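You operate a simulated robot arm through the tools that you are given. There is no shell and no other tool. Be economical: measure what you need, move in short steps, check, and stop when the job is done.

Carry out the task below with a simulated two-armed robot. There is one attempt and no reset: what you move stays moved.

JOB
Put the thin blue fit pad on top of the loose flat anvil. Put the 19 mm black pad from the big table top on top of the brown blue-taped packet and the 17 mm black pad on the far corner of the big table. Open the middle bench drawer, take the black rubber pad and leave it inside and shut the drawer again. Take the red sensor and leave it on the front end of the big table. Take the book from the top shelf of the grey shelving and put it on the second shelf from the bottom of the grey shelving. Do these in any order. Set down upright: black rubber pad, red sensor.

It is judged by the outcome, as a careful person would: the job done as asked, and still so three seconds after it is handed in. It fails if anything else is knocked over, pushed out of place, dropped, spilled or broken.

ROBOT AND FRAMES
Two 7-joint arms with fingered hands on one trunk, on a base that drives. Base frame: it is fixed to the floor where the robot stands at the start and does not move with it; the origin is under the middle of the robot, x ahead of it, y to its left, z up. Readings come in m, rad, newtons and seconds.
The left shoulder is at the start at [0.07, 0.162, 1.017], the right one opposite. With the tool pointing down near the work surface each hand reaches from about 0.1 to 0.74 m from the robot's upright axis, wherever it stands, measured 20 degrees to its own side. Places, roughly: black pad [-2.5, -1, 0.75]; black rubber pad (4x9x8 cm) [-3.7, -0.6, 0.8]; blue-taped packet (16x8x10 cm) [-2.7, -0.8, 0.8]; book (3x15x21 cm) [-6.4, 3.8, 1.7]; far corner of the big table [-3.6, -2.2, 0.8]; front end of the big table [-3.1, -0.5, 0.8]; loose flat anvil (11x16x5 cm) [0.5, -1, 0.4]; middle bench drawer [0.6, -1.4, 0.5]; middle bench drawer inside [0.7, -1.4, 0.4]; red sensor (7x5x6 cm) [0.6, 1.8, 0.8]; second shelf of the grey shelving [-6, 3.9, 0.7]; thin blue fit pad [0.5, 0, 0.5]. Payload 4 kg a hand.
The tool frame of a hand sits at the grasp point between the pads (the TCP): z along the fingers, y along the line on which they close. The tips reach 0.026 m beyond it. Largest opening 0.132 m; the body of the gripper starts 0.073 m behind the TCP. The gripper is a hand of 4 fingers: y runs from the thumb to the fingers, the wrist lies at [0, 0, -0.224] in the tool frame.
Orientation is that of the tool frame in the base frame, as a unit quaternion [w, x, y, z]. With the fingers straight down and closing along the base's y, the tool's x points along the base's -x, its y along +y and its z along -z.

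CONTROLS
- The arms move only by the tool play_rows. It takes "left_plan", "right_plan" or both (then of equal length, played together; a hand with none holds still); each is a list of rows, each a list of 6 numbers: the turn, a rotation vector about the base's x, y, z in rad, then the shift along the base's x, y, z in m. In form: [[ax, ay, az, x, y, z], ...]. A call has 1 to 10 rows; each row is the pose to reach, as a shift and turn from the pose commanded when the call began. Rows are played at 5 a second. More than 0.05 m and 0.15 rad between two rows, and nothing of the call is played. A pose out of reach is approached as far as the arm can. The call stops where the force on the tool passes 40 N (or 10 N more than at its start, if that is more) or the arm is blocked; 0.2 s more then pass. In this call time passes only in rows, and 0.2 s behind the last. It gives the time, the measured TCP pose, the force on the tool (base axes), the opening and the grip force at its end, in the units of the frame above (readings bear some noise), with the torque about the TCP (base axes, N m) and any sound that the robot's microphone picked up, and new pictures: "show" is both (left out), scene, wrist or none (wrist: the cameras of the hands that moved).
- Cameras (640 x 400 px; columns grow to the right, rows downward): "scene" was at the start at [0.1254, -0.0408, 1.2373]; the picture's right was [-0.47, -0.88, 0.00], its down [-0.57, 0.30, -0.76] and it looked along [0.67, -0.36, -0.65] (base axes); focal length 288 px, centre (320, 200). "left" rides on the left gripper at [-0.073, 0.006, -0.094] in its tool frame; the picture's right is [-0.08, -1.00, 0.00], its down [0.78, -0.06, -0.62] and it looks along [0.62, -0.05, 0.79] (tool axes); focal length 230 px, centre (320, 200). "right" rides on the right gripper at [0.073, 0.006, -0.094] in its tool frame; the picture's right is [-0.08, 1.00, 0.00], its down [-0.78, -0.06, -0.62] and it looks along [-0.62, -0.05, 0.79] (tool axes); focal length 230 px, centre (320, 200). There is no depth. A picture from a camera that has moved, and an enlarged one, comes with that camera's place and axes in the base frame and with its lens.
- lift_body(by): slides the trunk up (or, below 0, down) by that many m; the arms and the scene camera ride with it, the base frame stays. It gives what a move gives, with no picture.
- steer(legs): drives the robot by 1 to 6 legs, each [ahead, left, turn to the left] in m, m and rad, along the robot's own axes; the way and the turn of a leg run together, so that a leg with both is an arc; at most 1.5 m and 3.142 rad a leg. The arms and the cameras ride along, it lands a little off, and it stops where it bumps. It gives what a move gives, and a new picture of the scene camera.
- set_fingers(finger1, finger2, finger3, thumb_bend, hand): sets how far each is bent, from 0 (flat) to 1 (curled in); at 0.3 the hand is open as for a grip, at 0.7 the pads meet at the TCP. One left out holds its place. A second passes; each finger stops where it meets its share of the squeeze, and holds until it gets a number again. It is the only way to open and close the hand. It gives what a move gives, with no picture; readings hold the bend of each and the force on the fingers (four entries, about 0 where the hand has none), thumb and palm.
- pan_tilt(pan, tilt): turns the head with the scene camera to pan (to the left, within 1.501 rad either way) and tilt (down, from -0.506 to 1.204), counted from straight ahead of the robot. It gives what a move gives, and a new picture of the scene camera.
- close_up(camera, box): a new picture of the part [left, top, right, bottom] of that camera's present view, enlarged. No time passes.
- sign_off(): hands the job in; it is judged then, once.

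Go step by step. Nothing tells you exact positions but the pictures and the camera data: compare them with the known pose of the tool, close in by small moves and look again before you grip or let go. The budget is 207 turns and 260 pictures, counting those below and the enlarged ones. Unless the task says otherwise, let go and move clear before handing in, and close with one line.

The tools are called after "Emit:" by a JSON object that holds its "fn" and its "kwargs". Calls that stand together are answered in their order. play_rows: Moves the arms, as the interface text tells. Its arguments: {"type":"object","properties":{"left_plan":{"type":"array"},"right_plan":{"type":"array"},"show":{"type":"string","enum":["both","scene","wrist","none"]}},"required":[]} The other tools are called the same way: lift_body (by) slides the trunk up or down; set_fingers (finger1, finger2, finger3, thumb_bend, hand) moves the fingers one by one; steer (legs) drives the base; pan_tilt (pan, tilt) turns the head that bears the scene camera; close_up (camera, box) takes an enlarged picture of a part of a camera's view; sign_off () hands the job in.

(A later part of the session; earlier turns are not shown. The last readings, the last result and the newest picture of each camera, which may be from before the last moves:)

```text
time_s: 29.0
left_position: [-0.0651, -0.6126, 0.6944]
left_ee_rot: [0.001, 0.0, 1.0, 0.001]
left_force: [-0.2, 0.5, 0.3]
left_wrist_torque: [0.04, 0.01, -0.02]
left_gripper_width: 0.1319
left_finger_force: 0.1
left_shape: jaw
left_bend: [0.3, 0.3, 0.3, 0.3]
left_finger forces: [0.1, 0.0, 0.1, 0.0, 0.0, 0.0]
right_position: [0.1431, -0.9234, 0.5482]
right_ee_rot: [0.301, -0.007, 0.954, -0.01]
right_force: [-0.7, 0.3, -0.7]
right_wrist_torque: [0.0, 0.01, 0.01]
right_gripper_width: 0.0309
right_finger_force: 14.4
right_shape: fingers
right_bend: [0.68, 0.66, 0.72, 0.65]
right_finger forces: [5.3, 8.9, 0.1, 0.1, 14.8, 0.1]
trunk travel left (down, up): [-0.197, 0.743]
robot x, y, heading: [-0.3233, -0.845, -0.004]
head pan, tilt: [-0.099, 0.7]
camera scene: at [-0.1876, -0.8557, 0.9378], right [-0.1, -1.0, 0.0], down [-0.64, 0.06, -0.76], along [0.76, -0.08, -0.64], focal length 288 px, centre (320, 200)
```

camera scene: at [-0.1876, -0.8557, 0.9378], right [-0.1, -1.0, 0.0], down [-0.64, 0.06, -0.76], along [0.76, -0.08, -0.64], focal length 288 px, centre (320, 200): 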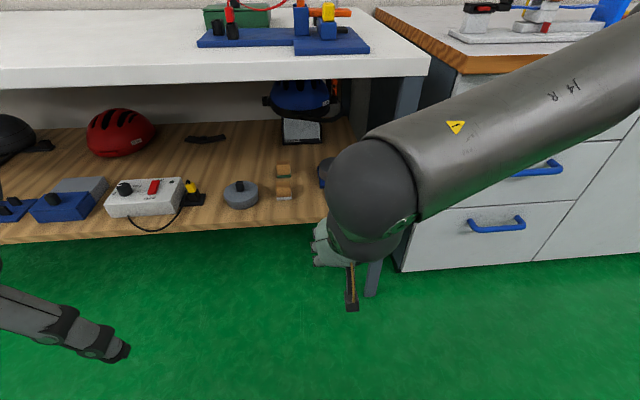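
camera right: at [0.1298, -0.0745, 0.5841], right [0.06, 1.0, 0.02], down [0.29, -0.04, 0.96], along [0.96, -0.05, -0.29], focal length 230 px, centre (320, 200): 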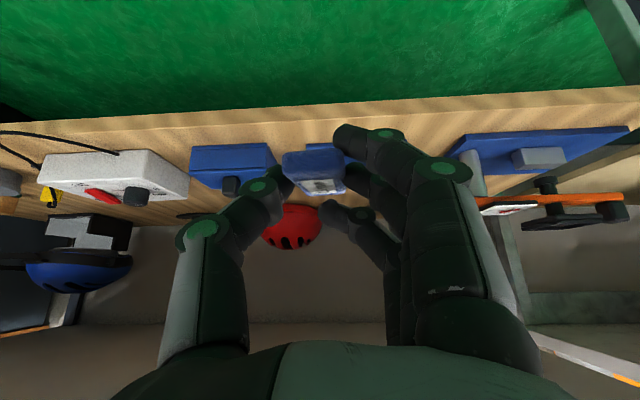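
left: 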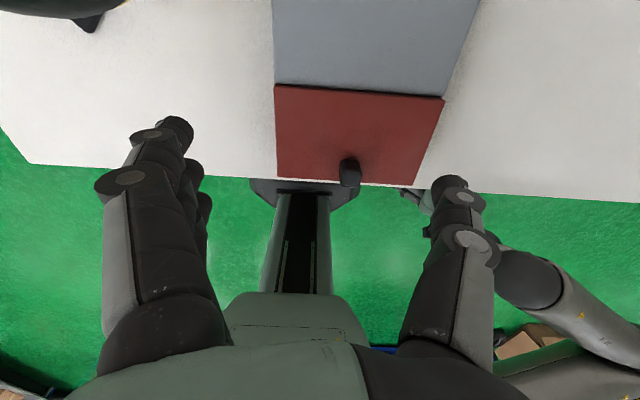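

The anvil is hidden behind my arm, so I'll use the wrist camera view.

Emit:
{"fn": "close_up", "kwargs": {"camera": "right", "box": [0, 0, 640, 400]}}

Emit:
{"fn": "steer", "kwargs": {"legs": [[0, 0.3, 0]]}}

```text
1.00 times, centred on (320, 200) of right (not enlarged: the box is as wide or as high as the picture)
camera zoom: at [0.03, -0.9183, 0.584], right [0.06, 1.0, 0.02], down [0.29, -0.04, 0.96], along [0.96, -0.05, -0.29], focal length 230 px, centre (320, 200)
```

zoom: 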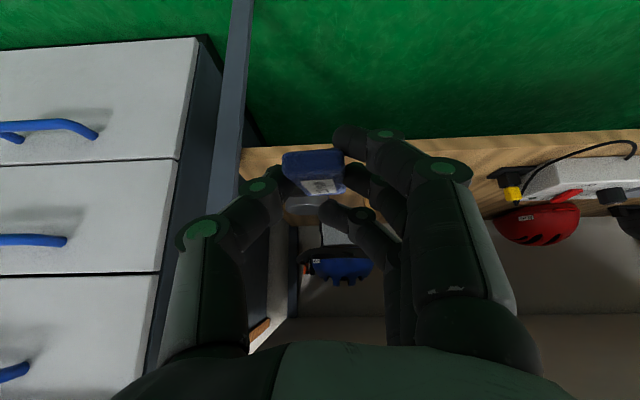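

```text
time_s: 31.1
left_position: [-0.0666, -0.3142, 0.694]
left_ee_rot: [0.0, -0.002, 1.0, 0.001]
left_force: [0.2, 0.3, 0.2]
left_wrist_torque: [-0.02, -0.05, -0.01]
left_gripper_width: 0.1318
left_finger_force: 0.1
left_shape: jaw
left_bend: [0.3, 0.3, 0.3, 0.3]
left_finger forces: [0.0, 0.0, 0.0, 0.1, 0.1, 0.0]
right_position: [0.142, -0.6252, 0.5492]
right_ee_rot: [0.3, -0.009, 0.954, -0.009]
right_force: [0.3, 0.6, 0.0]
right_wrist_torque: [0.01, -0.04, 0.0]
right_gripper_width: 0.0313
right_finger_force: 14.6
right_shape: fingers
right_bend: [0.69, 0.66, 0.72, 0.65]
right_finger forces: [5.3, 8.9, 0.1, 0.1, 14.9, 0.0]
trunk travel left (down, up): [-0.197, 0.743]
robot x, y, heading: [-0.3228, -0.5494, 0.007]
head pan, tilt: [-0.099, 0.7]
camera scene: at [-0.1885, -0.5583, 0.9379], right [-0.09, -1.0, 0.0], down [-0.64, 0.06, -0.76], along [0.76, -0.07, -0.64], focal length 288 px, centre (320, 200)
```

scene: 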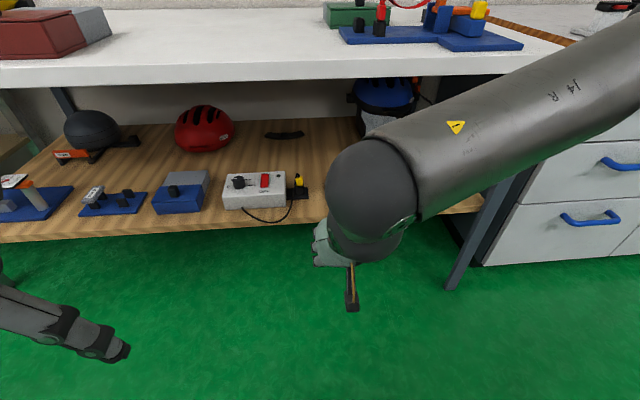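

I'll drive further right and look back from there.

Emit:
{"fn": "steer", "kwargs": {"legs": [[0, -0.7, 0]]}}

Emit:
{"fn": "pan_tilt", "kwargs": {"pan": 0.25, "tilt": 0.65}}

Emit:
{"fn": "close_up", "kwargs": {"camera": "scene", "box": [140, 100, 380, 250]}}

```text
time_s: 34.9
left_position: [-0.0631, -1.0195, 0.6952]
left_ee_rot: [0.0, -0.002, 1.0, 0.001]
left_force: [0.2, 0.7, -0.6]
left_wrist_torque: [0.02, -0.03, -0.02]
left_gripper_width: 0.132
left_finger_force: 0.1
left_shape: jaw
left_bend: [0.3, 0.3, 0.3, 0.3]
left_finger forces: [0.0, 0.0, 0.1, 0.1, 0.0, 0.0]
right_position: [0.1453, -1.3295, 0.5483]
right_ee_rot: [0.301, -0.009, 0.953, -0.008]
right_force: [0.8, -0.7, -0.1]
right_wrist_torque: [-0.01, -0.01, -0.03]
right_gripper_width: 0.031
right_finger_force: 13.7
right_shape: fingers
right_bend: [0.69, 0.66, 0.72, 0.65]
right_finger forces: [5.3, 8.8, 0.0, 0.1, 14.8, 0.0]
trunk travel left (down, up): [-0.197, 0.743]
robot x, y, heading: [-0.3218, -1.2545, 0.002]
head pan, tilt: [-0.099, 0.7]
camera scene: at [-0.1846, -1.2638, 0.9379], right [-0.09, -1.0, 0.0], down [-0.64, 0.06, -0.76], along [0.76, -0.07, -0.64], focal length 288 px, centre (320, 200)
```

scene: 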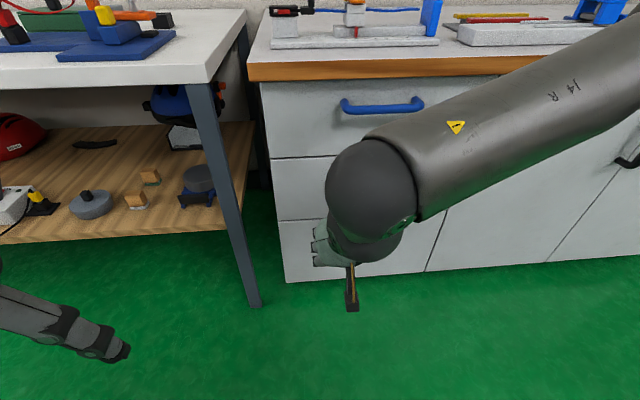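

```text
time_s: 35.8
left_position: [-0.0635, -1.0203, 0.6948]
left_ee_rot: [0.002, -0.002, 1.0, 0.0]
left_force: [-0.1, -0.2, 0.6]
left_wrist_torque: [-0.01, 0.0, 0.04]
left_gripper_width: 0.132
left_finger_force: 0.0
left_shape: jaw
left_bend: [0.3, 0.3, 0.3, 0.3]
left_finger forces: [0.1, 0.0, 0.1, 0.1, 0.0, 0.1]
right_position: [0.1456, -1.3298, 0.5484]
right_ee_rot: [0.3, -0.009, 0.954, -0.009]
right_force: [0.5, -0.2, -0.5]
right_wrist_torque: [0.03, 0.02, 0.01]
right_gripper_width: 0.0309
right_finger_force: 14.3
right_shape: fingers
right_bend: [0.69, 0.66, 0.72, 0.65]
right_finger forces: [5.2, 8.8, 0.1, 0.0, 14.8, 0.1]
trunk travel left (down, up): [-0.197, 0.743]
robot x, y, heading: [-0.3174, -1.2549, 0.0]
head pan, tilt: [0.25, 0.649]
camera scene: at [-0.1852, -1.2338, 0.9422], right [0.25, -0.97, 0.0], down [-0.59, -0.15, -0.8], along [0.77, 0.2, -0.6], focal length 288 px, centre (320, 200)
```

scene: 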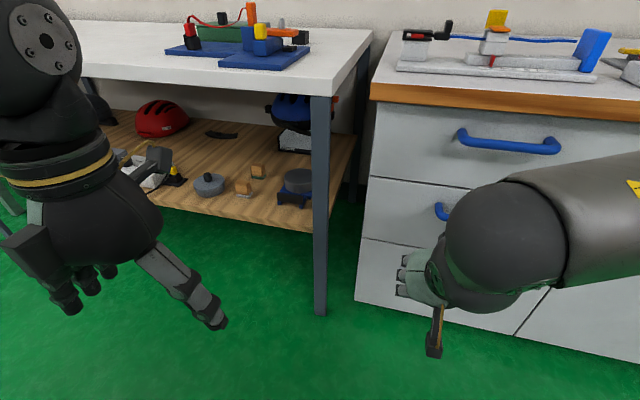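

```text
2.67 times, centred on (260, 175) of scene
camera zoom: at [-0.1852, -1.2338, 0.9422], right [0.25, -0.97, 0.0], down [-0.59, -0.15, -0.8], along [0.77, 0.2, -0.6], focal length 768 px, centre (480, 267)
```

zoom: 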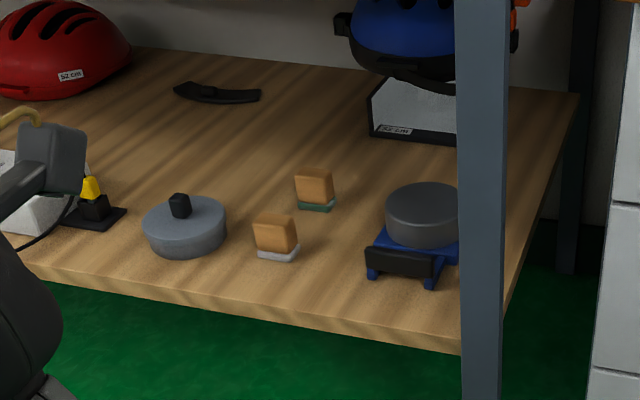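

The anvil is the blue stand with the grey flat disc, around (0.51, −0.98), with a bench leg just in front right. I'll approach diagonally from the left with the robot turned right, so the arm clears the leg.

Emit:
{"fn": "steer", "kwargs": {"legs": [[0, 0.8, 0], [0, 0, -0.5]]}}

Emit:
{"fn": "pan_tilt", "kwargs": {"pan": 0.1, "tilt": 0.65}}

```text
time_s: 41.5
left_position: [0.0142, -0.3557, 0.6948]
left_ee_rot: [0.001, 0.244, 0.97, 0.001]
left_force: [0.3, 0.1, 0.4]
left_wrist_torque: [0.02, -0.01, 0.01]
left_gripper_width: 0.1318
left_finger_force: 0.0
left_shape: jaw
left_bend: [0.3, 0.3, 0.3, 0.3]
left_finger forces: [0.0, 0.0, 0.0, 0.0, 0.1, 0.0]
right_position: [0.0491, -0.7287, 0.5479]
right_ee_rot: [0.289, 0.227, 0.926, -0.083]
right_force: [1.3, -0.6, -0.4]
right_wrist_torque: [-0.02, 0.03, -0.01]
right_gripper_width: 0.0308
right_finger_force: 14.3
right_shape: fingers
right_bend: [0.69, 0.66, 0.72, 0.65]
right_finger forces: [5.2, 8.9, 0.1, 0.0, 14.8, 0.0]
trunk travel left (down, up): [-0.197, 0.743]
robot x, y, heading: [-0.3227, -0.4387, -0.496]
head pan, tilt: [0.25, 0.649]
camera scene: at [-0.1951, -0.4854, 0.9422], right [-0.24, -0.97, 0.0], down [-0.59, 0.15, -0.8], along [0.77, -0.19, -0.6], focal length 288 px, centre (320, 200)
```

scene: 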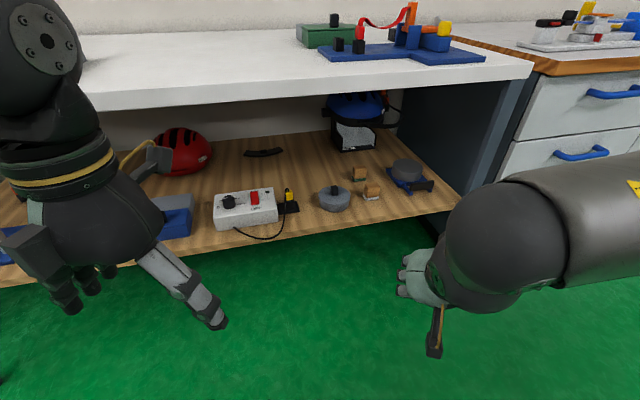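

```text
time_s: 42.2
left_position: [0.0144, -0.3563, 0.6941]
left_ee_rot: [0.001, 0.245, 0.97, 0.001]
left_force: [0.1, 0.2, 0.1]
left_wrist_torque: [0.01, 0.01, -0.01]
left_gripper_width: 0.1319
left_finger_force: 0.1
left_shape: jaw
left_bend: [0.3, 0.3, 0.3, 0.3]
left_finger forces: [0.0, 0.0, 0.0, 0.1, 0.0, 0.0]
right_position: [0.0496, -0.7278, 0.5496]
right_ee_rot: [0.29, 0.228, 0.926, -0.084]
right_force: [-0.8, -0.2, -0.4]
right_wrist_torque: [0.03, -0.01, -0.04]
right_gripper_width: 0.0311
right_finger_force: 14.5
right_shape: fingers
right_bend: [0.69, 0.66, 0.72, 0.65]
right_finger forces: [5.2, 8.9, 0.1, 0.0, 14.8, 0.0]
trunk travel left (down, up): [-0.197, 0.743]
robot x, y, heading: [-0.324, -0.441, -0.498]
head pan, tilt: [0.099, 0.649]
camera scene: at [-0.1992, -0.4976, 0.9422], right [-0.38, -0.92, 0.0], down [-0.56, 0.23, -0.8], along [0.74, -0.31, -0.6], focal length 288 px, centre (320, 200)
```

scene: 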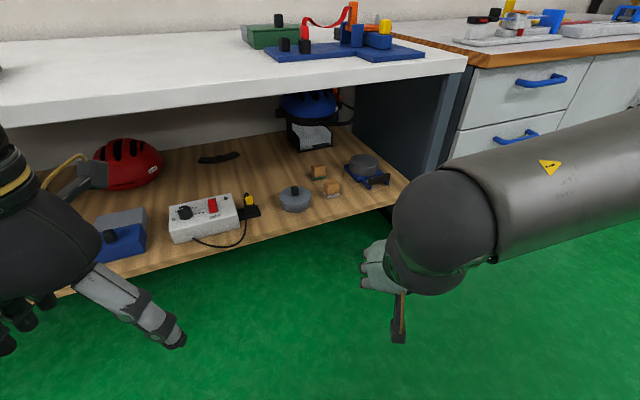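

Two views put the anvil disc top at about (0.56, −0.97, 0.45). The forearm end rides high above the wrist, so I'll lower the trunk further so the arm comes in flatter, raising the hand to compensate.

Emit:
{"fn": "lift_body", "kwargs": {"by": -0.18}}

Emit:
{"fn": "play_rows", "kwargs": {"right_plan": [[0, 0, 0, 0.02, -0.01, 0.03], [0, 0, 0, 0.04, -0.02, 0.06], [0, 0, 0, 0.06, -0.03, 0.09], [0, 0, 0, 0.08, -0.04, 0.12], [0, 0, 0, 0.1, -0.05, 0.15]], "left_plan": [[0, 0, 0, -0.01, 0.01, 0], [0, 0, 0, -0.03, 0.03, 0], [0, 0, 0, -0.05, 0.06, 0], [0, 0, 0, -0.07, 0.08, 0], [0, 0, 0, -0.09, 0.1, 0]], "show": "none"}}

Emit:
{"fn": "pan_tilt", "kwargs": {"pan": 0.0, "tilt": 0.4}}

```text
time_s: 44.2
left_position: [0.014, -0.3558, 0.5148]
left_ee_rot: [0.001, 0.245, 0.97, 0.001]
left_force: [0.0, 0.3, 0.1]
left_wrist_torque: [0.0, -0.02, 0.03]
left_gripper_width: 0.1316
left_finger_force: 0.1
left_shape: jaw
left_bend: [0.3, 0.3, 0.3, 0.3]
left_finger forces: [0.0, 0.0, 0.1, 0.0, 0.0, 0.0]
right_position: [0.0507, -0.728, 0.3681]
right_ee_rot: [0.289, 0.228, 0.926, -0.083]
right_force: [0.0, -0.6, -0.1]
right_wrist_torque: [-0.01, -0.02, 0.0]
right_gripper_width: 0.0308
right_finger_force: 15.0
right_shape: fingers
right_bend: [0.69, 0.66, 0.72, 0.65]
right_finger forces: [5.2, 9.0, 0.0, 0.1, 14.8, 0.0]
trunk travel left (down, up): [-0.017, 0.923]
robot x, y, heading: [-0.3253, -0.4387, -0.493]
head pan, tilt: [0.099, 0.649]
```

```text
time_s: 45.4
left_position: [-0.0868, -0.3419, 0.5714]
left_ee_rot: [0.005, 0.249, 0.968, -0.001]
left_force: [35.4, -17.7, -4.7]
left_wrist_torque: [-0.24, 0.13, -2.89]
left_gripper_width: 0.1318
left_finger_force: 0.0
left_shape: jaw
left_bend: [0.3, 0.3, 0.3, 0.3]
left_finger forces: [0.0, 0.0, 0.0, 0.0, 0.0, 0.1]
left hand out of reach, approached as far as the arm can: row 1, 2, 3, 4, 5
right_position: [0.1484, -0.7776, 0.5187]
right_ee_rot: [0.289, 0.226, 0.927, -0.084]
right_force: [-1.2, -0.7, -0.2]
right_wrist_torque: [0.03, 0.0, 0.01]
right_gripper_width: 0.0308
right_finger_force: 14.7
right_shape: fingers
right_bend: [0.69, 0.66, 0.72, 0.65]
right_finger forces: [5.3, 8.9, 0.0, 0.0, 14.8, 0.0]
trunk travel left (down, up): [-0.017, 0.923]
robot x, y, heading: [-0.3223, -0.4416, -0.489]
head pan, tilt: [0.099, 0.649]
```

```text
time_s: 46.2
left_position: [-0.0877, -0.3416, 0.5708]
left_ee_rot: [0.005, 0.247, 0.969, -0.002]
left_force: [38.1, -18.5, -3.7]
left_wrist_torque: [-0.23, 0.14, -3.06]
left_gripper_width: 0.1317
left_finger_force: 0.0
left_shape: jaw
left_bend: [0.3, 0.3, 0.3, 0.3]
left_finger forces: [0.0, 0.0, 0.0, 0.0, 0.1, 0.1]
right_position: [0.1492, -0.7776, 0.517]
right_ee_rot: [0.29, 0.228, 0.926, -0.085]
right_force: [-0.5, -0.1, 0.0]
right_wrist_torque: [0.03, 0.01, 0.03]
right_gripper_width: 0.0308
right_finger_force: 14.4
right_shape: fingers
right_bend: [0.69, 0.66, 0.72, 0.65]
right_finger forces: [5.2, 8.9, 0.0, 0.0, 14.7, 0.1]
trunk travel left (down, up): [-0.017, 0.923]
robot x, y, heading: [-0.3236, -0.4377, -0.492]
head pan, tilt: [0.0, 0.4]
camera scene: at [-0.1978, -0.5082, 0.7846], right [-0.47, -0.88, 0.0], down [-0.34, 0.18, -0.92], along [0.81, -0.44, -0.39], focal length 288 px, centre (320, 200)
```

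scene: 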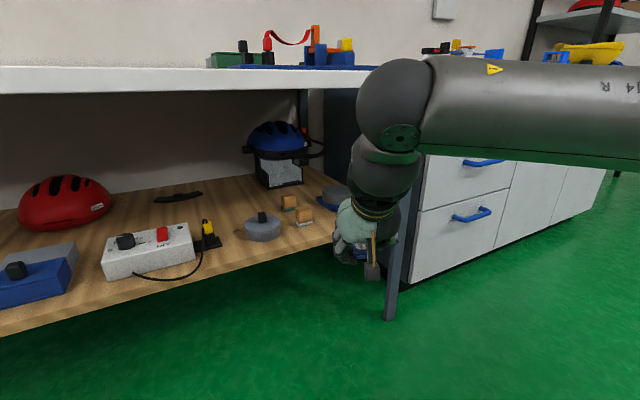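

The left hand is pressing on the robot's own body; I'll move it out. I'll also pitch the right hand more and see how the arm folds.

Emit:
{"fn": "play_rows", "kwargs": {"right_plan": [[-0.063, -0.117, 0, 0, 0, 0], [-0.125, -0.235, 0, 0, 0, 0], [-0.188, -0.352, 0, 0, 0, 0], [-0.204, -0.38, 0, 0, 0, 0]], "left_plan": [[0, 0, 0, 0.03, -0.016, 0.02], [0, 0, 0, 0.06, -0.03, 0.05], [0, 0, 0, 0.09, -0.047, 0.08], [0, 0, 0, 0.11, -0.055, 0.1]]}}

```text
time_s: 47.2
left_position: [-0.0026, -0.443, 0.602]
left_ee_rot: [0.001, 0.246, 0.969, 0.0]
left_force: [0.4, 0.4, -0.3]
left_wrist_torque: [-0.03, 0.01, -0.01]
left_gripper_width: 0.1319
left_finger_force: 0.0
left_shape: jaw
left_bend: [0.3, 0.3, 0.3, 0.3]
left_finger forces: [0.0, 0.2, 0.1, 0.0, 0.0, 0.1]
left hand out of reach, approached as far as the arm can: row 1, 2, 3, 4
right_position: [0.1481, -0.7788, 0.5178]
right_ee_rot: [0.481, 0.208, 0.841, -0.132]
right_force: [-0.3, 0.2, -0.3]
right_wrist_torque: [0.01, 0.01, 0.01]
right_gripper_width: 0.0301
right_finger_force: 14.6
right_shape: fingers
right_bend: [0.69, 0.66, 0.72, 0.65]
right_finger forces: [5.1, 9.1, 0.0, 0.0, 14.8, 0.0]
trunk travel left (down, up): [-0.017, 0.923]
robot x, y, heading: [-0.3247, -0.4379, -0.498]
head pan, tilt: [0.0, 0.4]
camera scene: at [-0.1978, -0.5083, 0.7847], right [-0.47, -0.88, 0.0], down [-0.34, 0.18, -0.92], along [0.81, -0.44, -0.39], focal length 288 px, centre (320, 200)
camera right: at [0.0488, -0.7179, 0.5026], right [0.51, 0.86, 0.04], down [-0.14, 0.03, 0.99], along [0.85, -0.51, 0.14], focal length 230 px, centre (320, 200)
camera left: at [0.0646, -0.4728, 0.6958], right [-0.41, -0.91, 0.0], down [-0.72, 0.32, 0.62], along [-0.56, 0.25, -0.79], focal length 230 px, centre (320, 200)
```

scene: 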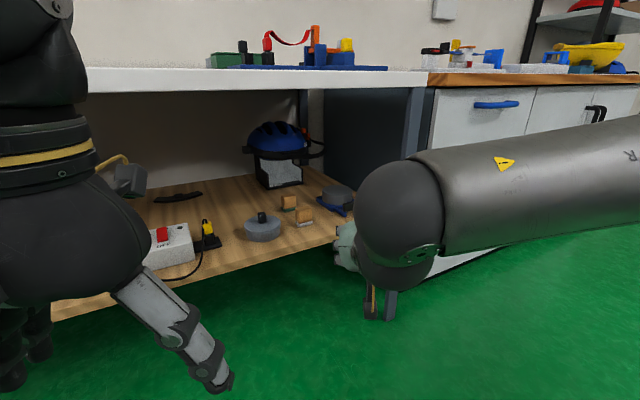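
right: 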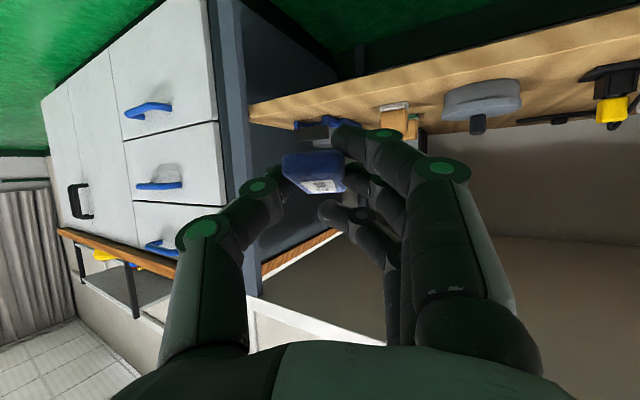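
left: 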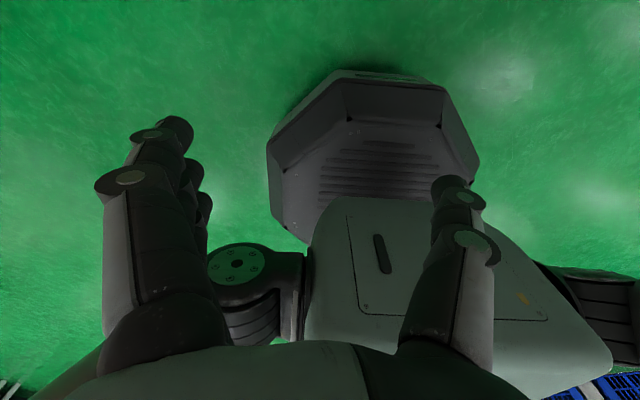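

With more pitch the forearm drops low enough to fit under the bench. I'll set the pitch to about 0.82 rad, raise slightly, then drive ahead.

Emit:
{"fn": "play_rows", "kwargs": {"right_plan": [[0.052, 0.097, 0, 0, 0, 0.01], [0.104, 0.194, 0, 0, 0, 0.02]], "left_plan": [[0, 0, 0, 0.0, 0.03, 0.02], [0, 0, 0, -0.02, 0.07, 0.03]], "show": "none"}}

Emit:
{"fn": "steer", "kwargs": {"legs": [[0.27, 0, 0]]}}

Emit:
{"fn": "close_up", "kwargs": {"camera": "right", "box": [0, 0, 640, 400]}}

```text
time_s: 47.8
left_position: [-0.0424, -0.4058, 0.5895]
left_ee_rot: [0.0, 0.246, 0.969, 0.0]
left_force: [0.1, 0.9, -0.2]
left_wrist_torque: [-0.01, -0.01, -0.01]
left_gripper_width: 0.1319
left_finger_force: 0.0
left_shape: jaw
left_bend: [0.3, 0.3, 0.3, 0.3]
left_finger forces: [0.0, 0.0, 0.1, 0.1, 0.0, 0.1]
left hand out of reach, approached as far as the arm can: row 1, 2
right_position: [0.1501, -0.7781, 0.5394]
right_ee_rot: [0.385, 0.22, 0.89, -0.109]
right_force: [-1.0, 0.4, 0.4]
right_wrist_torque: [0.03, 0.01, -0.01]
right_gripper_width: 0.03
right_finger_force: 14.2
right_shape: fingers
right_bend: [0.69, 0.66, 0.72, 0.65]
right_finger forces: [5.0, 9.1, 0.0, 0.0, 14.5, 0.0]
trunk travel left (down, up): [-0.017, 0.923]
robot x, y, heading: [-0.3231, -0.4432, -0.49]
head pan, tilt: [0.0, 0.4]
```

```text
time_s: 49.7
left_position: [0.1936, -0.5344, 0.5912]
left_ee_rot: [0.001, 0.247, 0.969, 0.0]
left_force: [-0.1, -0.5, 1.4]
left_wrist_torque: [0.01, 0.0, 0.0]
left_gripper_width: 0.132
left_finger_force: 0.0
left_shape: jaw
left_bend: [0.3, 0.3, 0.3, 0.3]
left_finger forces: [0.0, 0.1, 0.0, 0.1, 0.0, 0.0]
right_position: [0.3856, -0.9057, 0.5388]
right_ee_rot: [0.385, 0.22, 0.89, -0.108]
right_force: [-0.4, -1.1, -1.4]
right_wrist_torque: [-0.02, -0.02, 0.0]
right_gripper_width: 0.0299
right_finger_force: 14.4
right_shape: fingers
right_bend: [0.69, 0.66, 0.72, 0.65]
right_finger forces: [5.1, 9.1, 0.0, 0.0, 14.6, 0.0]
trunk travel left (down, up): [-0.017, 0.923]
robot x, y, heading: [-0.0886, -0.5658, -0.493]
head pan, tilt: [0.0, 0.4]
camera scene: at [0.0386, -0.6361, 0.7847], right [-0.48, -0.88, 0.0], down [-0.34, 0.19, -0.92], along [0.81, -0.44, -0.39], focal length 288 px, centre (320, 200)
```

scene: 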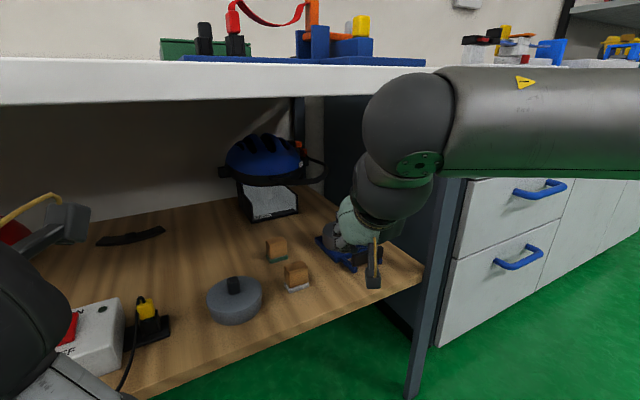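

```text
1.00 times, centred on (320, 200) of right (not enlarged: the box is as wide or as high as the picture)
camera zoom: at [0.2847, -0.8456, 0.5495], right [0.52, 0.85, 0.03], down [0.05, -0.07, 1.0], along [0.85, -0.52, -0.08], focal length 230 px, centre (320, 200)
```

zoom: 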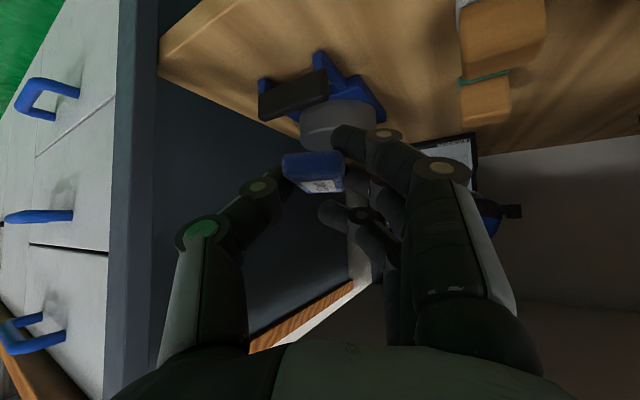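

The disc centre looks to be at about (0.545, −0.977). I'll lower and pitch slightly more while still outside, then slide in over the disc.

Emit:
{"fn": "play_rows", "kwargs": {"right_plan": [[-0.024, -0.044, 0, 0, 0, -0.022], [-0.047, -0.088, 0, 0, 0, -0.044], [-0.047, -0.088, 0, 0.035, -0.015, -0.044], [-0.047, -0.088, 0, 0.07, -0.03, -0.044], [-0.047, -0.088, 0, 0.105, -0.045, -0.044], [-0.047, -0.088, 0, 0.135, -0.06, -0.044]]}}

Emit:
{"fn": "close_up", "kwargs": {"camera": "scene", "box": [280, 100, 480, 300]}}

```text
time_s: 51.1
left_position: [0.1949, -0.5339, 0.5893]
left_ee_rot: [0.001, 0.246, 0.969, 0.001]
left_force: [0.0, -0.6, -1.5]
left_wrist_torque: [-0.01, -0.01, -0.02]
left_gripper_width: 0.1319
left_finger_force: 0.1
left_shape: jaw
left_bend: [0.3, 0.3, 0.3, 0.3]
left_finger forces: [0.1, 0.0, 0.0, 0.1, 0.0, 0.0]
right_position: [0.5212, -0.9674, 0.4941]
right_ee_rot: [0.429, 0.215, 0.869, -0.12]
right_force: [0.2, -0.1, 0.8]
right_wrist_torque: [-0.02, 0.0, -0.02]
right_gripper_width: 0.0299
right_finger_force: 14.9
right_shape: fingers
right_bend: [0.69, 0.66, 0.72, 0.65]
right_finger forces: [5.1, 9.0, 0.0, 0.1, 14.5, 0.0]
trunk travel left (down, up): [-0.017, 0.923]
robot x, y, heading: [-0.0866, -0.5715, -0.496]
head pan, tilt: [0.0, 0.4]
camera scene: at [0.0386, -0.6361, 0.7847], right [-0.48, -0.88, 0.0], down [-0.34, 0.19, -0.92], along [0.81, -0.44, -0.39], focal length 288 px, centre (320, 200)
camera right: at [0.4199, -0.9059, 0.4929], right [0.52, 0.85, 0.04], down [-0.03, -0.02, 1.0], along [0.86, -0.52, 0.02], focal length 230 px, centre (320, 200)
```

scene: 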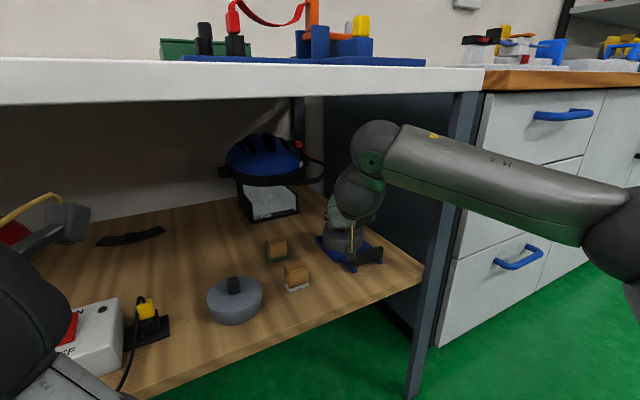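
right: 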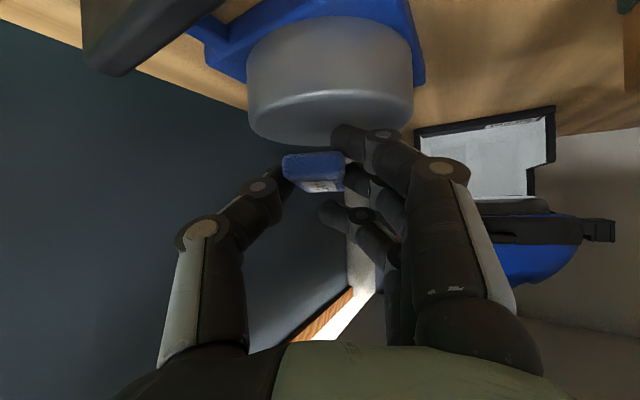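

```text
2.00 times, centred on (380, 200) of scene
camera zoom: at [0.0386, -0.6361, 0.7847], right [-0.48, -0.88, 0.0], down [-0.34, 0.19, -0.92], along [0.81, -0.44, -0.39], focal length 576 px, centre (200, 200)
```

zoom: 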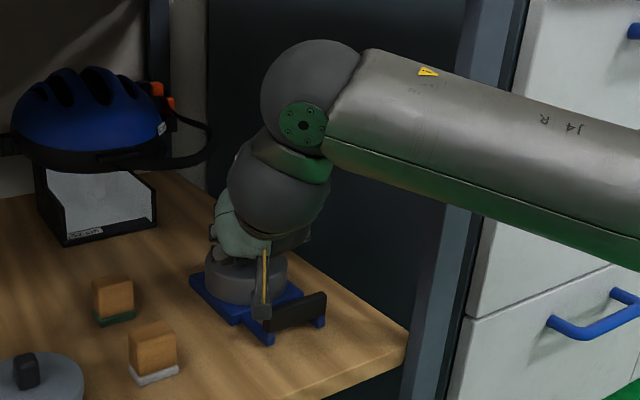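

The pad is over the disc. I'll move slightly forward and up, then open only the lowest finger so the pad can be set down closer.

Emit:
{"fn": "play_rows", "kwargs": {"right_plan": [[0, 0, 0, 0.008, -0.005, 0.012]], "show": "none"}}

Emit:
{"fn": "set_fingers", "kwargs": {"hand": "right", "finger1": 0.3}}

Emit:
{"fn": "close_up", "kwargs": {"camera": "right", "box": [160, 20, 480, 220]}}

```text
time_s: 51.5
left_position: [0.1943, -0.5337, 0.5905]
left_ee_rot: [0.001, 0.246, 0.969, 0.0]
left_force: [-0.4, 0.0, 0.3]
left_wrist_torque: [-0.03, 0.04, 0.0]
left_gripper_width: 0.1319
left_finger_force: 0.1
left_shape: jaw
left_bend: [0.3, 0.3, 0.3, 0.3]
left_finger forces: [0.0, 0.0, 0.1, 0.0, 0.0, 0.1]
right_position: [0.528, -0.9726, 0.5055]
right_ee_rot: [0.428, 0.214, 0.87, -0.119]
right_force: [0.3, -0.1, 0.3]
right_wrist_torque: [0.04, 0.0, 0.0]
right_gripper_width: 0.0299
right_finger_force: 14.5
right_shape: fingers
right_bend: [0.69, 0.66, 0.72, 0.65]
right_finger forces: [5.0, 9.2, 0.0, 0.0, 14.4, 0.1]
trunk travel left (down, up): [-0.017, 0.923]
robot x, y, heading: [-0.0836, -0.5657, -0.495]
head pan, tilt: [0.0, 0.4]
```

```text
time_s: 52.5
left_position: [0.1941, -0.5339, 0.5904]
left_ee_rot: [0.001, 0.246, 0.969, 0.0]
left_force: [-0.4, -0.5, 0.4]
left_wrist_torque: [-0.03, -0.02, 0.03]
left_gripper_width: 0.1321
left_finger_force: 0.0
left_shape: jaw
left_bend: [0.3, 0.3, 0.3, 0.3]
left_finger forces: [0.0, 0.0, 0.0, 0.0, 0.0, 0.0]
right_position: [0.5285, -0.971, 0.507]
right_ee_rot: [0.428, 0.215, 0.869, -0.119]
right_force: [-0.4, -0.6, 0.8]
right_wrist_torque: [0.03, -0.01, 0.02]
right_gripper_width: 0.0817
right_finger_force: 10.9
right_shape: fingers
right_bend: [0.3, 0.65, 0.72, 0.67]
right_finger forces: [0.0, 10.9, 0.1, 0.1, 11.0, 0.0]
trunk travel left (down, up): [-0.017, 0.923]
robot x, y, heading: [-0.09, -0.5696, -0.499]
head pan, tilt: [0.0, 0.4]
```

```text
2.00 times, centred on (320, 120) of right
camera zoom: at [0.4276, -0.9105, 0.5053], right [0.52, 0.86, 0.04], down [-0.03, -0.03, 1.0], along [0.86, -0.52, 0.02], focal length 460 px, centre (320, 360)
```

zoom: 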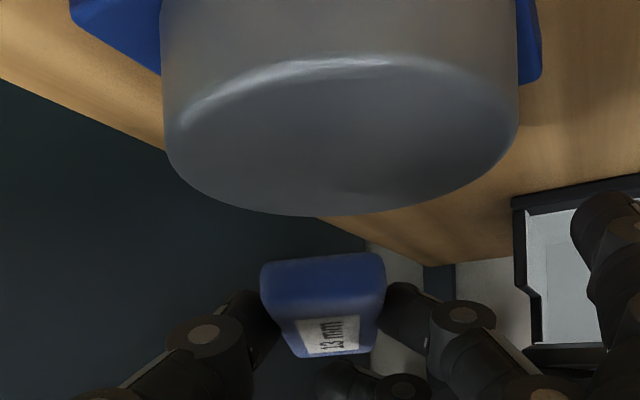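

Still held by finger 2 and thumb. Lowering toward the disc.

Emit:
{"fn": "play_rows", "kwargs": {"right_plan": [[0, 0, 0, 0, 0, -0.01], [0, 0, 0, 0, 0, -0.02], [0, 0, 0, 0, 0, -0.026], [0, 0, 0, 0, 0, -0.03]], "show": "wrist"}}

Emit:
{"fn": "close_up", "kwargs": {"camera": "right", "box": [160, 20, 480, 220]}}

```text
time_s: 53.5
left_position: [0.1943, -0.5338, 0.5895]
left_ee_rot: [0.001, 0.246, 0.969, 0.0]
left_force: [-0.1, 0.8, 0.1]
left_wrist_torque: [0.02, 0.03, -0.01]
left_gripper_width: 0.132
left_finger_force: 0.1
left_shape: jaw
left_bend: [0.3, 0.3, 0.3, 0.3]
left_finger forces: [0.1, 0.1, 0.1, 0.1, 0.0, 0.1]
right_position: [0.5283, -0.9711, 0.4777]
right_ee_rot: [0.429, 0.216, 0.869, -0.12]
right_force: [0.5, 0.0, 0.9]
right_wrist_torque: [-0.02, 0.02, 0.0]
right_gripper_width: 0.0817
right_finger_force: 10.9
right_shape: fingers
right_bend: [0.3, 0.65, 0.72, 0.67]
right_finger forces: [0.0, 10.9, 0.0, 0.0, 10.9, 0.1]
trunk travel left (down, up): [-0.017, 0.923]
robot x, y, heading: [-0.0865, -0.5672, -0.491]
head pan, tilt: [0.0, 0.4]
camera right: at [0.4275, -0.9106, 0.4758], right [0.52, 0.85, 0.04], down [-0.03, -0.03, 1.0], along [0.86, -0.52, 0.02], focal length 230 px, centre (320, 200)
```

right: 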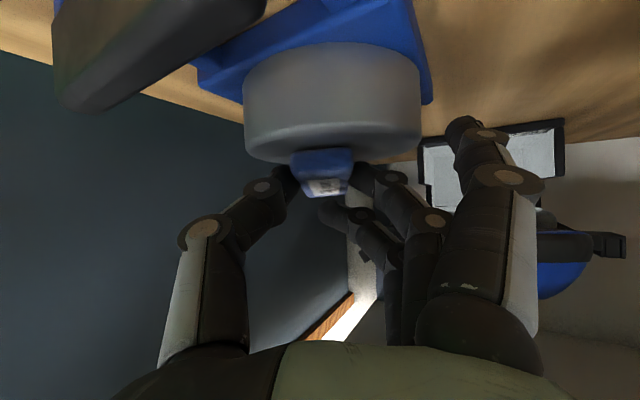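

```text
2.00 times, centred on (320, 120) of right
camera zoom: at [0.4275, -0.9106, 0.4758], right [0.52, 0.85, 0.04], down [-0.03, -0.03, 1.0], along [0.86, -0.52, 0.02], focal length 460 px, centre (320, 360)
```

zoom: 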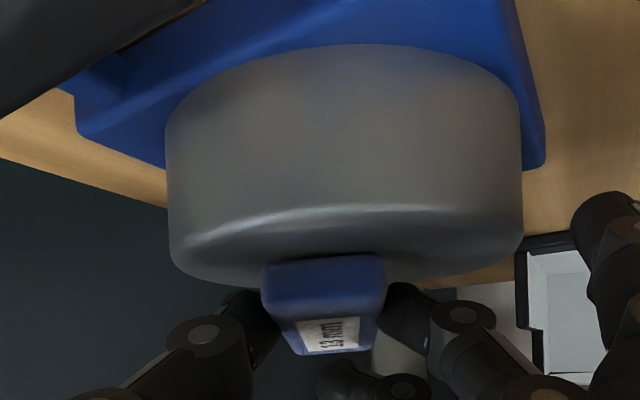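

Very close now; lowering in small steps until contact.

Emit:
{"fn": "play_rows", "kwargs": {"right_plan": [[0, 0, 0, 0, 0, -0.003], [0, 0, 0, 0, 0, -0.006], [0, 0, 0, 0, 0, -0.008]], "show": "none"}}

Emit:
{"fn": "close_up", "kwargs": {"camera": "right", "box": [160, 20, 480, 220]}}

```text
time_s: 54.3
left_position: [0.1927, -0.533, 0.5914]
left_ee_rot: [0.002, 0.246, 0.969, 0.0]
left_force: [-0.7, 0.4, -0.2]
left_wrist_torque: [-0.01, -0.02, -0.01]
left_gripper_width: 0.132
left_finger_force: 0.1
left_shape: jaw
left_bend: [0.3, 0.3, 0.3, 0.3]
left_finger forces: [0.1, 0.0, 0.0, 0.1, 0.0, 0.1]
right_position: [0.5271, -0.9719, 0.4718]
right_ee_rot: [0.432, 0.216, 0.867, -0.119]
right_force: [3.0, -1.4, 13.0]
right_wrist_torque: [0.12, -0.36, -0.03]
right_gripper_width: 0.0823
right_finger_force: 16.9
right_shape: fingers
right_bend: [0.3, 0.65, 0.72, 0.67]
right_finger forces: [0.0, 21.9, 0.1, 0.1, 12.0, 0.0]
trunk travel left (down, up): [-0.017, 0.923]
robot x, y, heading: [-0.0848, -0.5654, -0.494]
head pan, tilt: [0.0, 0.4]
```

```text
2.00 times, centred on (320, 120) of right
camera zoom: at [0.4275, -0.9104, 0.4705], right [0.52, 0.85, 0.04], down [-0.04, -0.02, 1.0], along [0.85, -0.52, 0.02], focal length 460 px, centre (320, 360)
```

zoom: 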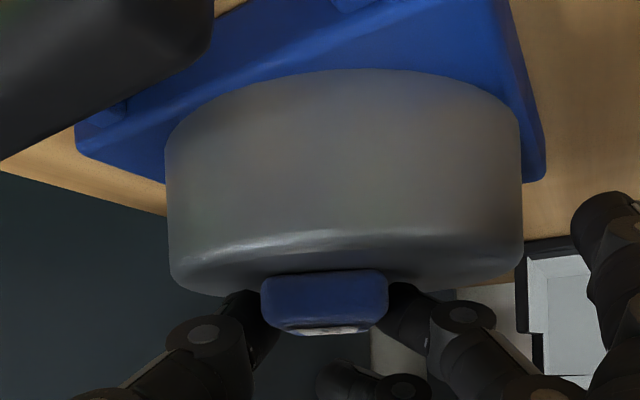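

Contact, and the pad has turned nearly flat on the disc. Releasing finger 2 and thumb together.

Emit:
{"fn": "set_fingers", "kwargs": {"hand": "right", "finger2": 0.57, "finger3": 0.57, "thumb_bend": 0.57}}

Emit:
{"fn": "close_up", "kwargs": {"camera": "right", "box": [160, 20, 480, 220]}}

```text
time_s: 55.3
left_position: [0.1917, -0.532, 0.5915]
left_ee_rot: [0.001, 0.246, 0.969, -0.001]
left_force: [-0.4, -0.5, 0.0]
left_wrist_torque: [0.01, -0.02, 0.01]
left_gripper_width: 0.132
left_finger_force: 0.1
left_shape: jaw
left_bend: [0.3, 0.3, 0.3, 0.3]
left_finger forces: [0.1, 0.0, 0.1, 0.1, 0.0, 0.1]
right_position: [0.5273, -0.9709, 0.4727]
right_ee_rot: [0.431, 0.216, 0.868, -0.12]
right_force: [4.4, 0.8, 25.8]
right_wrist_torque: [-0.46, -0.44, 0.18]
right_gripper_width: 0.0866
right_finger_force: 12.8
right_shape: fingers
right_bend: [0.3, 0.6, 0.56, 0.59]
right_finger forces: [0.0, 10.0, 0.0, 0.0, 16.1, 0.1]
trunk travel left (down, up): [-0.017, 0.923]
robot x, y, heading: [-0.0895, -0.5721, -0.491]
head pan, tilt: [0.0, 0.4]
```

```text
2.00 times, centred on (320, 120) of right
camera zoom: at [0.4272, -0.9096, 0.4711], right [0.52, 0.86, 0.04], down [-0.04, -0.02, 1.0], along [0.86, -0.52, 0.02], focal length 460 px, centre (320, 360)
```

zoom: 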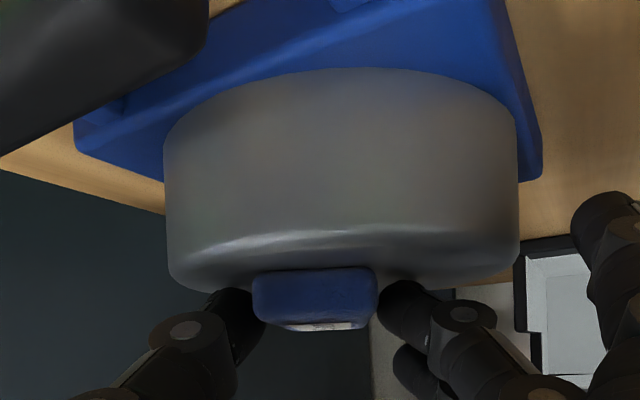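

The opening fingertips press on the disc. I'll raise 6 mm, then open further.

Emit:
{"fn": "play_rows", "kwargs": {"right_plan": [[0, 0, 0, 0, 0, 0.006]], "show": "none"}}

Emit:
{"fn": "set_fingers", "kwargs": {"hand": "right", "finger2": 0.5, "finger3": 0.5, "thumb_bend": 0.5}}

Emit:
{"fn": "close_up", "kwargs": {"camera": "right", "box": [160, 20, 480, 220]}}

```text
time_s: 55.7
left_position: [0.1932, -0.5355, 0.5898]
left_ee_rot: [0.001, 0.246, 0.969, -0.001]
left_force: [0.3, -0.3, 0.1]
left_wrist_torque: [0.0, 0.01, 0.02]
left_gripper_width: 0.132
left_finger_force: 0.1
left_shape: jaw
left_bend: [0.3, 0.3, 0.3, 0.3]
left_finger forces: [0.0, 0.1, 0.1, 0.1, 0.0, 0.0]
right_position: [0.527, -0.9714, 0.4731]
right_ee_rot: [0.427, 0.215, 0.87, -0.121]
right_force: [0.0, 0.0, 10.6]
right_wrist_torque: [-0.02, -0.28, -0.01]
right_gripper_width: 0.091
right_finger_force: 5.7
right_shape: fingers
right_bend: [0.3, 0.6, 0.56, 0.57]
right_finger forces: [0.0, 8.1, 0.0, 0.1, 2.7, 0.0]
trunk travel left (down, up): [-0.017, 0.923]
robot x, y, heading: [-0.0875, -0.5678, -0.498]
head pan, tilt: [0.0, 0.4]
```

```text
time_s: 56.7
left_position: [0.1933, -0.5331, 0.5901]
left_ee_rot: [0.001, 0.246, 0.969, 0.0]
left_force: [-0.3, 0.4, 0.4]
left_wrist_torque: [-0.02, 0.0, 0.01]
left_gripper_width: 0.132
left_finger_force: 0.1
left_shape: jaw
left_bend: [0.3, 0.3, 0.3, 0.3]
left_finger forces: [0.0, 0.1, 0.1, 0.0, 0.0, 0.0]
right_position: [0.5282, -0.9708, 0.4744]
right_ee_rot: [0.428, 0.215, 0.87, -0.119]
right_force: [-0.4, -1.9, 3.8]
right_wrist_torque: [0.04, -0.1, -0.01]
right_gripper_width: 0.1026
right_finger_force: 1.7
right_shape: fingers
right_bend: [0.3, 0.52, 0.5, 0.5]
right_finger forces: [0.1, 3.3, 0.0, 0.1, 0.1, 0.0]
trunk travel left (down, up): [-0.017, 0.923]
robot x, y, heading: [-0.0832, -0.5666, -0.499]
head pan, tilt: [0.0, 0.4]
```

```text
2.00 times, centred on (320, 120) of right
camera zoom: at [0.4275, -0.9101, 0.4734], right [0.52, 0.86, 0.04], down [-0.03, -0.03, 1.0], along [0.86, -0.52, 0.01], focal length 460 px, centre (320, 360)
```

zoom: 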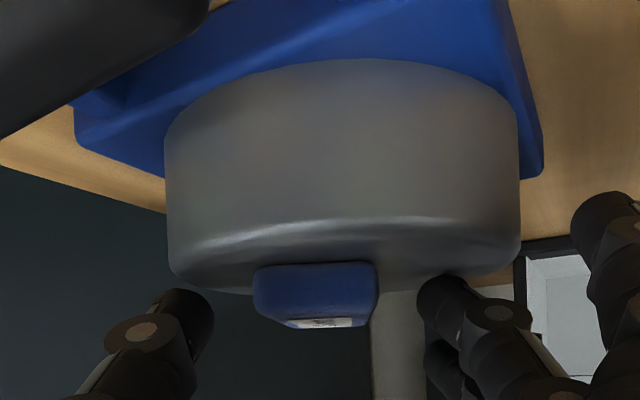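

The pad lies free and flat on the disc. Raising slightly and withdrawing backward.

Emit:
{"fn": "play_rows", "kwargs": {"right_plan": [[0, 0, 0, -0.004, 0.002, 0.012], [0, 0, 0, -0.03, 0.016, 0.02], [0, 0, 0, -0.065, 0.035, 0.025], [0, 0, 0, -0.1, 0.055, 0.025], [0, 0, 0, -0.14, 0.075, 0.025], [0, 0, 0, -0.18, 0.097, 0.03]]}}

Emit:
{"fn": "steer", "kwargs": {"legs": [[-0.3, 0, 0]]}}

Emit:
{"fn": "close_up", "kwargs": {"camera": "right", "box": [200, 60, 440, 210]}}

```text
time_s: 58.1
left_position: [0.1943, -0.5351, 0.5893]
left_ee_rot: [0.001, 0.246, 0.969, 0.0]
left_force: [-0.3, 0.7, -1.1]
left_wrist_torque: [0.0, 0.04, -0.02]
left_gripper_width: 0.1322
left_finger_force: 0.2
left_shape: jaw
left_bend: [0.3, 0.3, 0.3, 0.3]
left_finger forces: [0.0, 0.1, 0.0, 0.1, 0.0, 0.1]
right_position: [0.348, -0.8746, 0.5047]
right_ee_rot: [0.428, 0.216, 0.869, -0.12]
right_force: [-0.4, -0.5, -0.1]
right_wrist_torque: [0.03, -0.04, 0.01]
right_gripper_width: 0.1029
right_finger_force: 0.0
right_shape: fingers
right_bend: [0.3, 0.5, 0.5, 0.5]
right_finger forces: [0.0, 0.1, 0.1, 0.0, 0.1, 0.0]
trunk travel left (down, up): [-0.017, 0.923]
robot x, y, heading: [-0.0889, -0.561, -0.495]
head pan, tilt: [0.0, 0.4]
camera scene: at [0.0386, -0.6361, 0.7847], right [-0.48, -0.88, 0.0], down [-0.34, 0.19, -0.92], along [0.81, -0.44, -0.39], focal length 288 px, centre (320, 200)
camera right: at [0.2472, -0.8131, 0.5039], right [0.52, 0.85, 0.04], down [-0.03, -0.03, 1.0], along [0.85, -0.52, 0.01], focal length 230 px, centre (320, 200)
```

scene: 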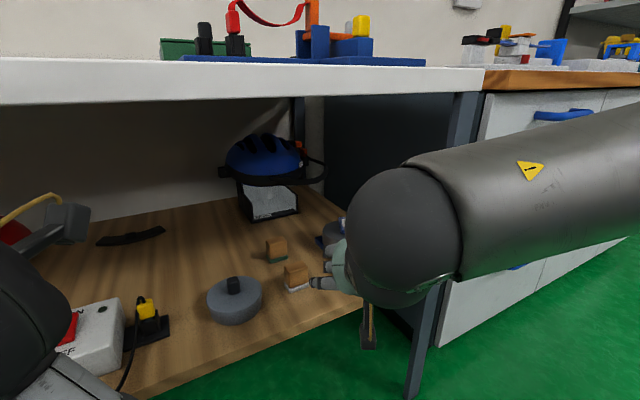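
right: 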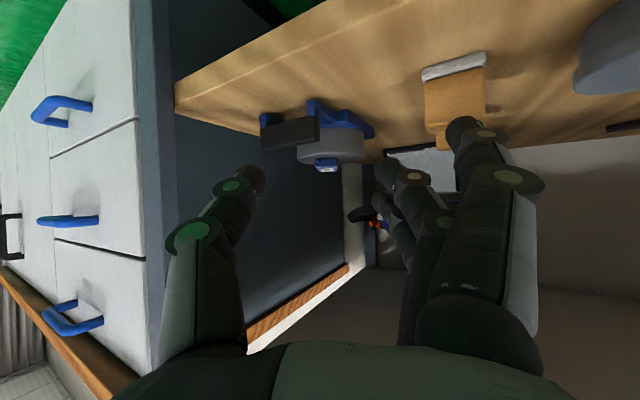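

```text
time_s: 60.2
left_position: [-0.0692, -0.3927, 0.591]
left_ee_rot: [0.001, 0.245, 0.969, 0.0]
left_force: [0.9, -0.1, -0.1]
left_wrist_torque: [0.0, 0.03, 0.04]
left_gripper_width: 0.1319
left_finger_force: 0.0
left_shape: jaw
left_bend: [0.3, 0.3, 0.3, 0.3]
left_finger forces: [0.0, 0.0, 0.1, 0.0, 0.0, 0.0]
right_position: [0.0855, -0.7309, 0.5048]
right_ee_rot: [0.429, 0.216, 0.869, -0.12]
right_force: [0.8, -0.3, -0.1]
right_wrist_torque: [0.0, 0.04, -0.01]
right_gripper_width: 0.1027
right_finger_force: 0.1
right_shape: fingers
right_bend: [0.3, 0.5, 0.5, 0.5]
right_finger forces: [0.0, 0.1, 0.0, 0.0, 0.0, 0.1]
trunk travel left (down, up): [-0.017, 0.923]
robot x, y, heading: [-0.3533, -0.4249, -0.494]
head pan, tilt: [0.0, 0.4]
camera scene: at [-0.224, -0.4941, 0.7847], right [-0.48, -0.88, 0.0], down [-0.34, 0.19, -0.92], along [0.81, -0.44, -0.39], focal length 288 px, centre (320, 200)
```

scene: 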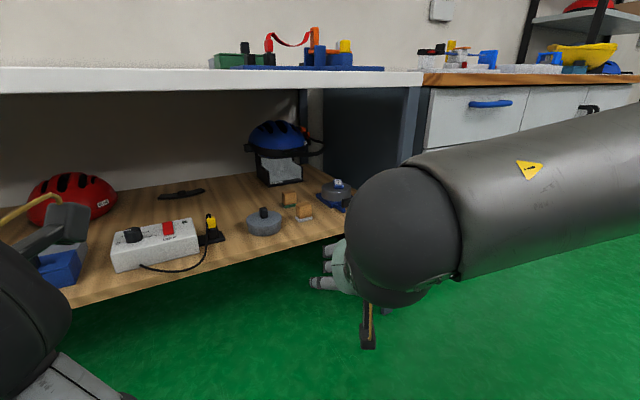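

```text
2.67 times, centred on (320, 135) of right
camera zoom: at [-0.015, -0.6712, 0.5041], right [0.52, 0.85, 0.04], down [-0.03, -0.03, 1.0], along [0.85, -0.52, 0.02], focal length 614 px, centre (320, 373)
```

zoom: 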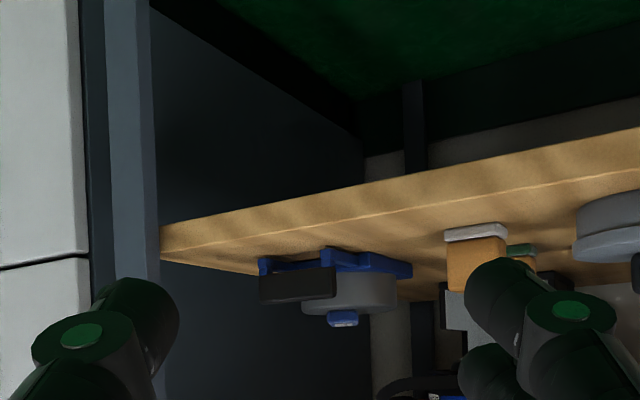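

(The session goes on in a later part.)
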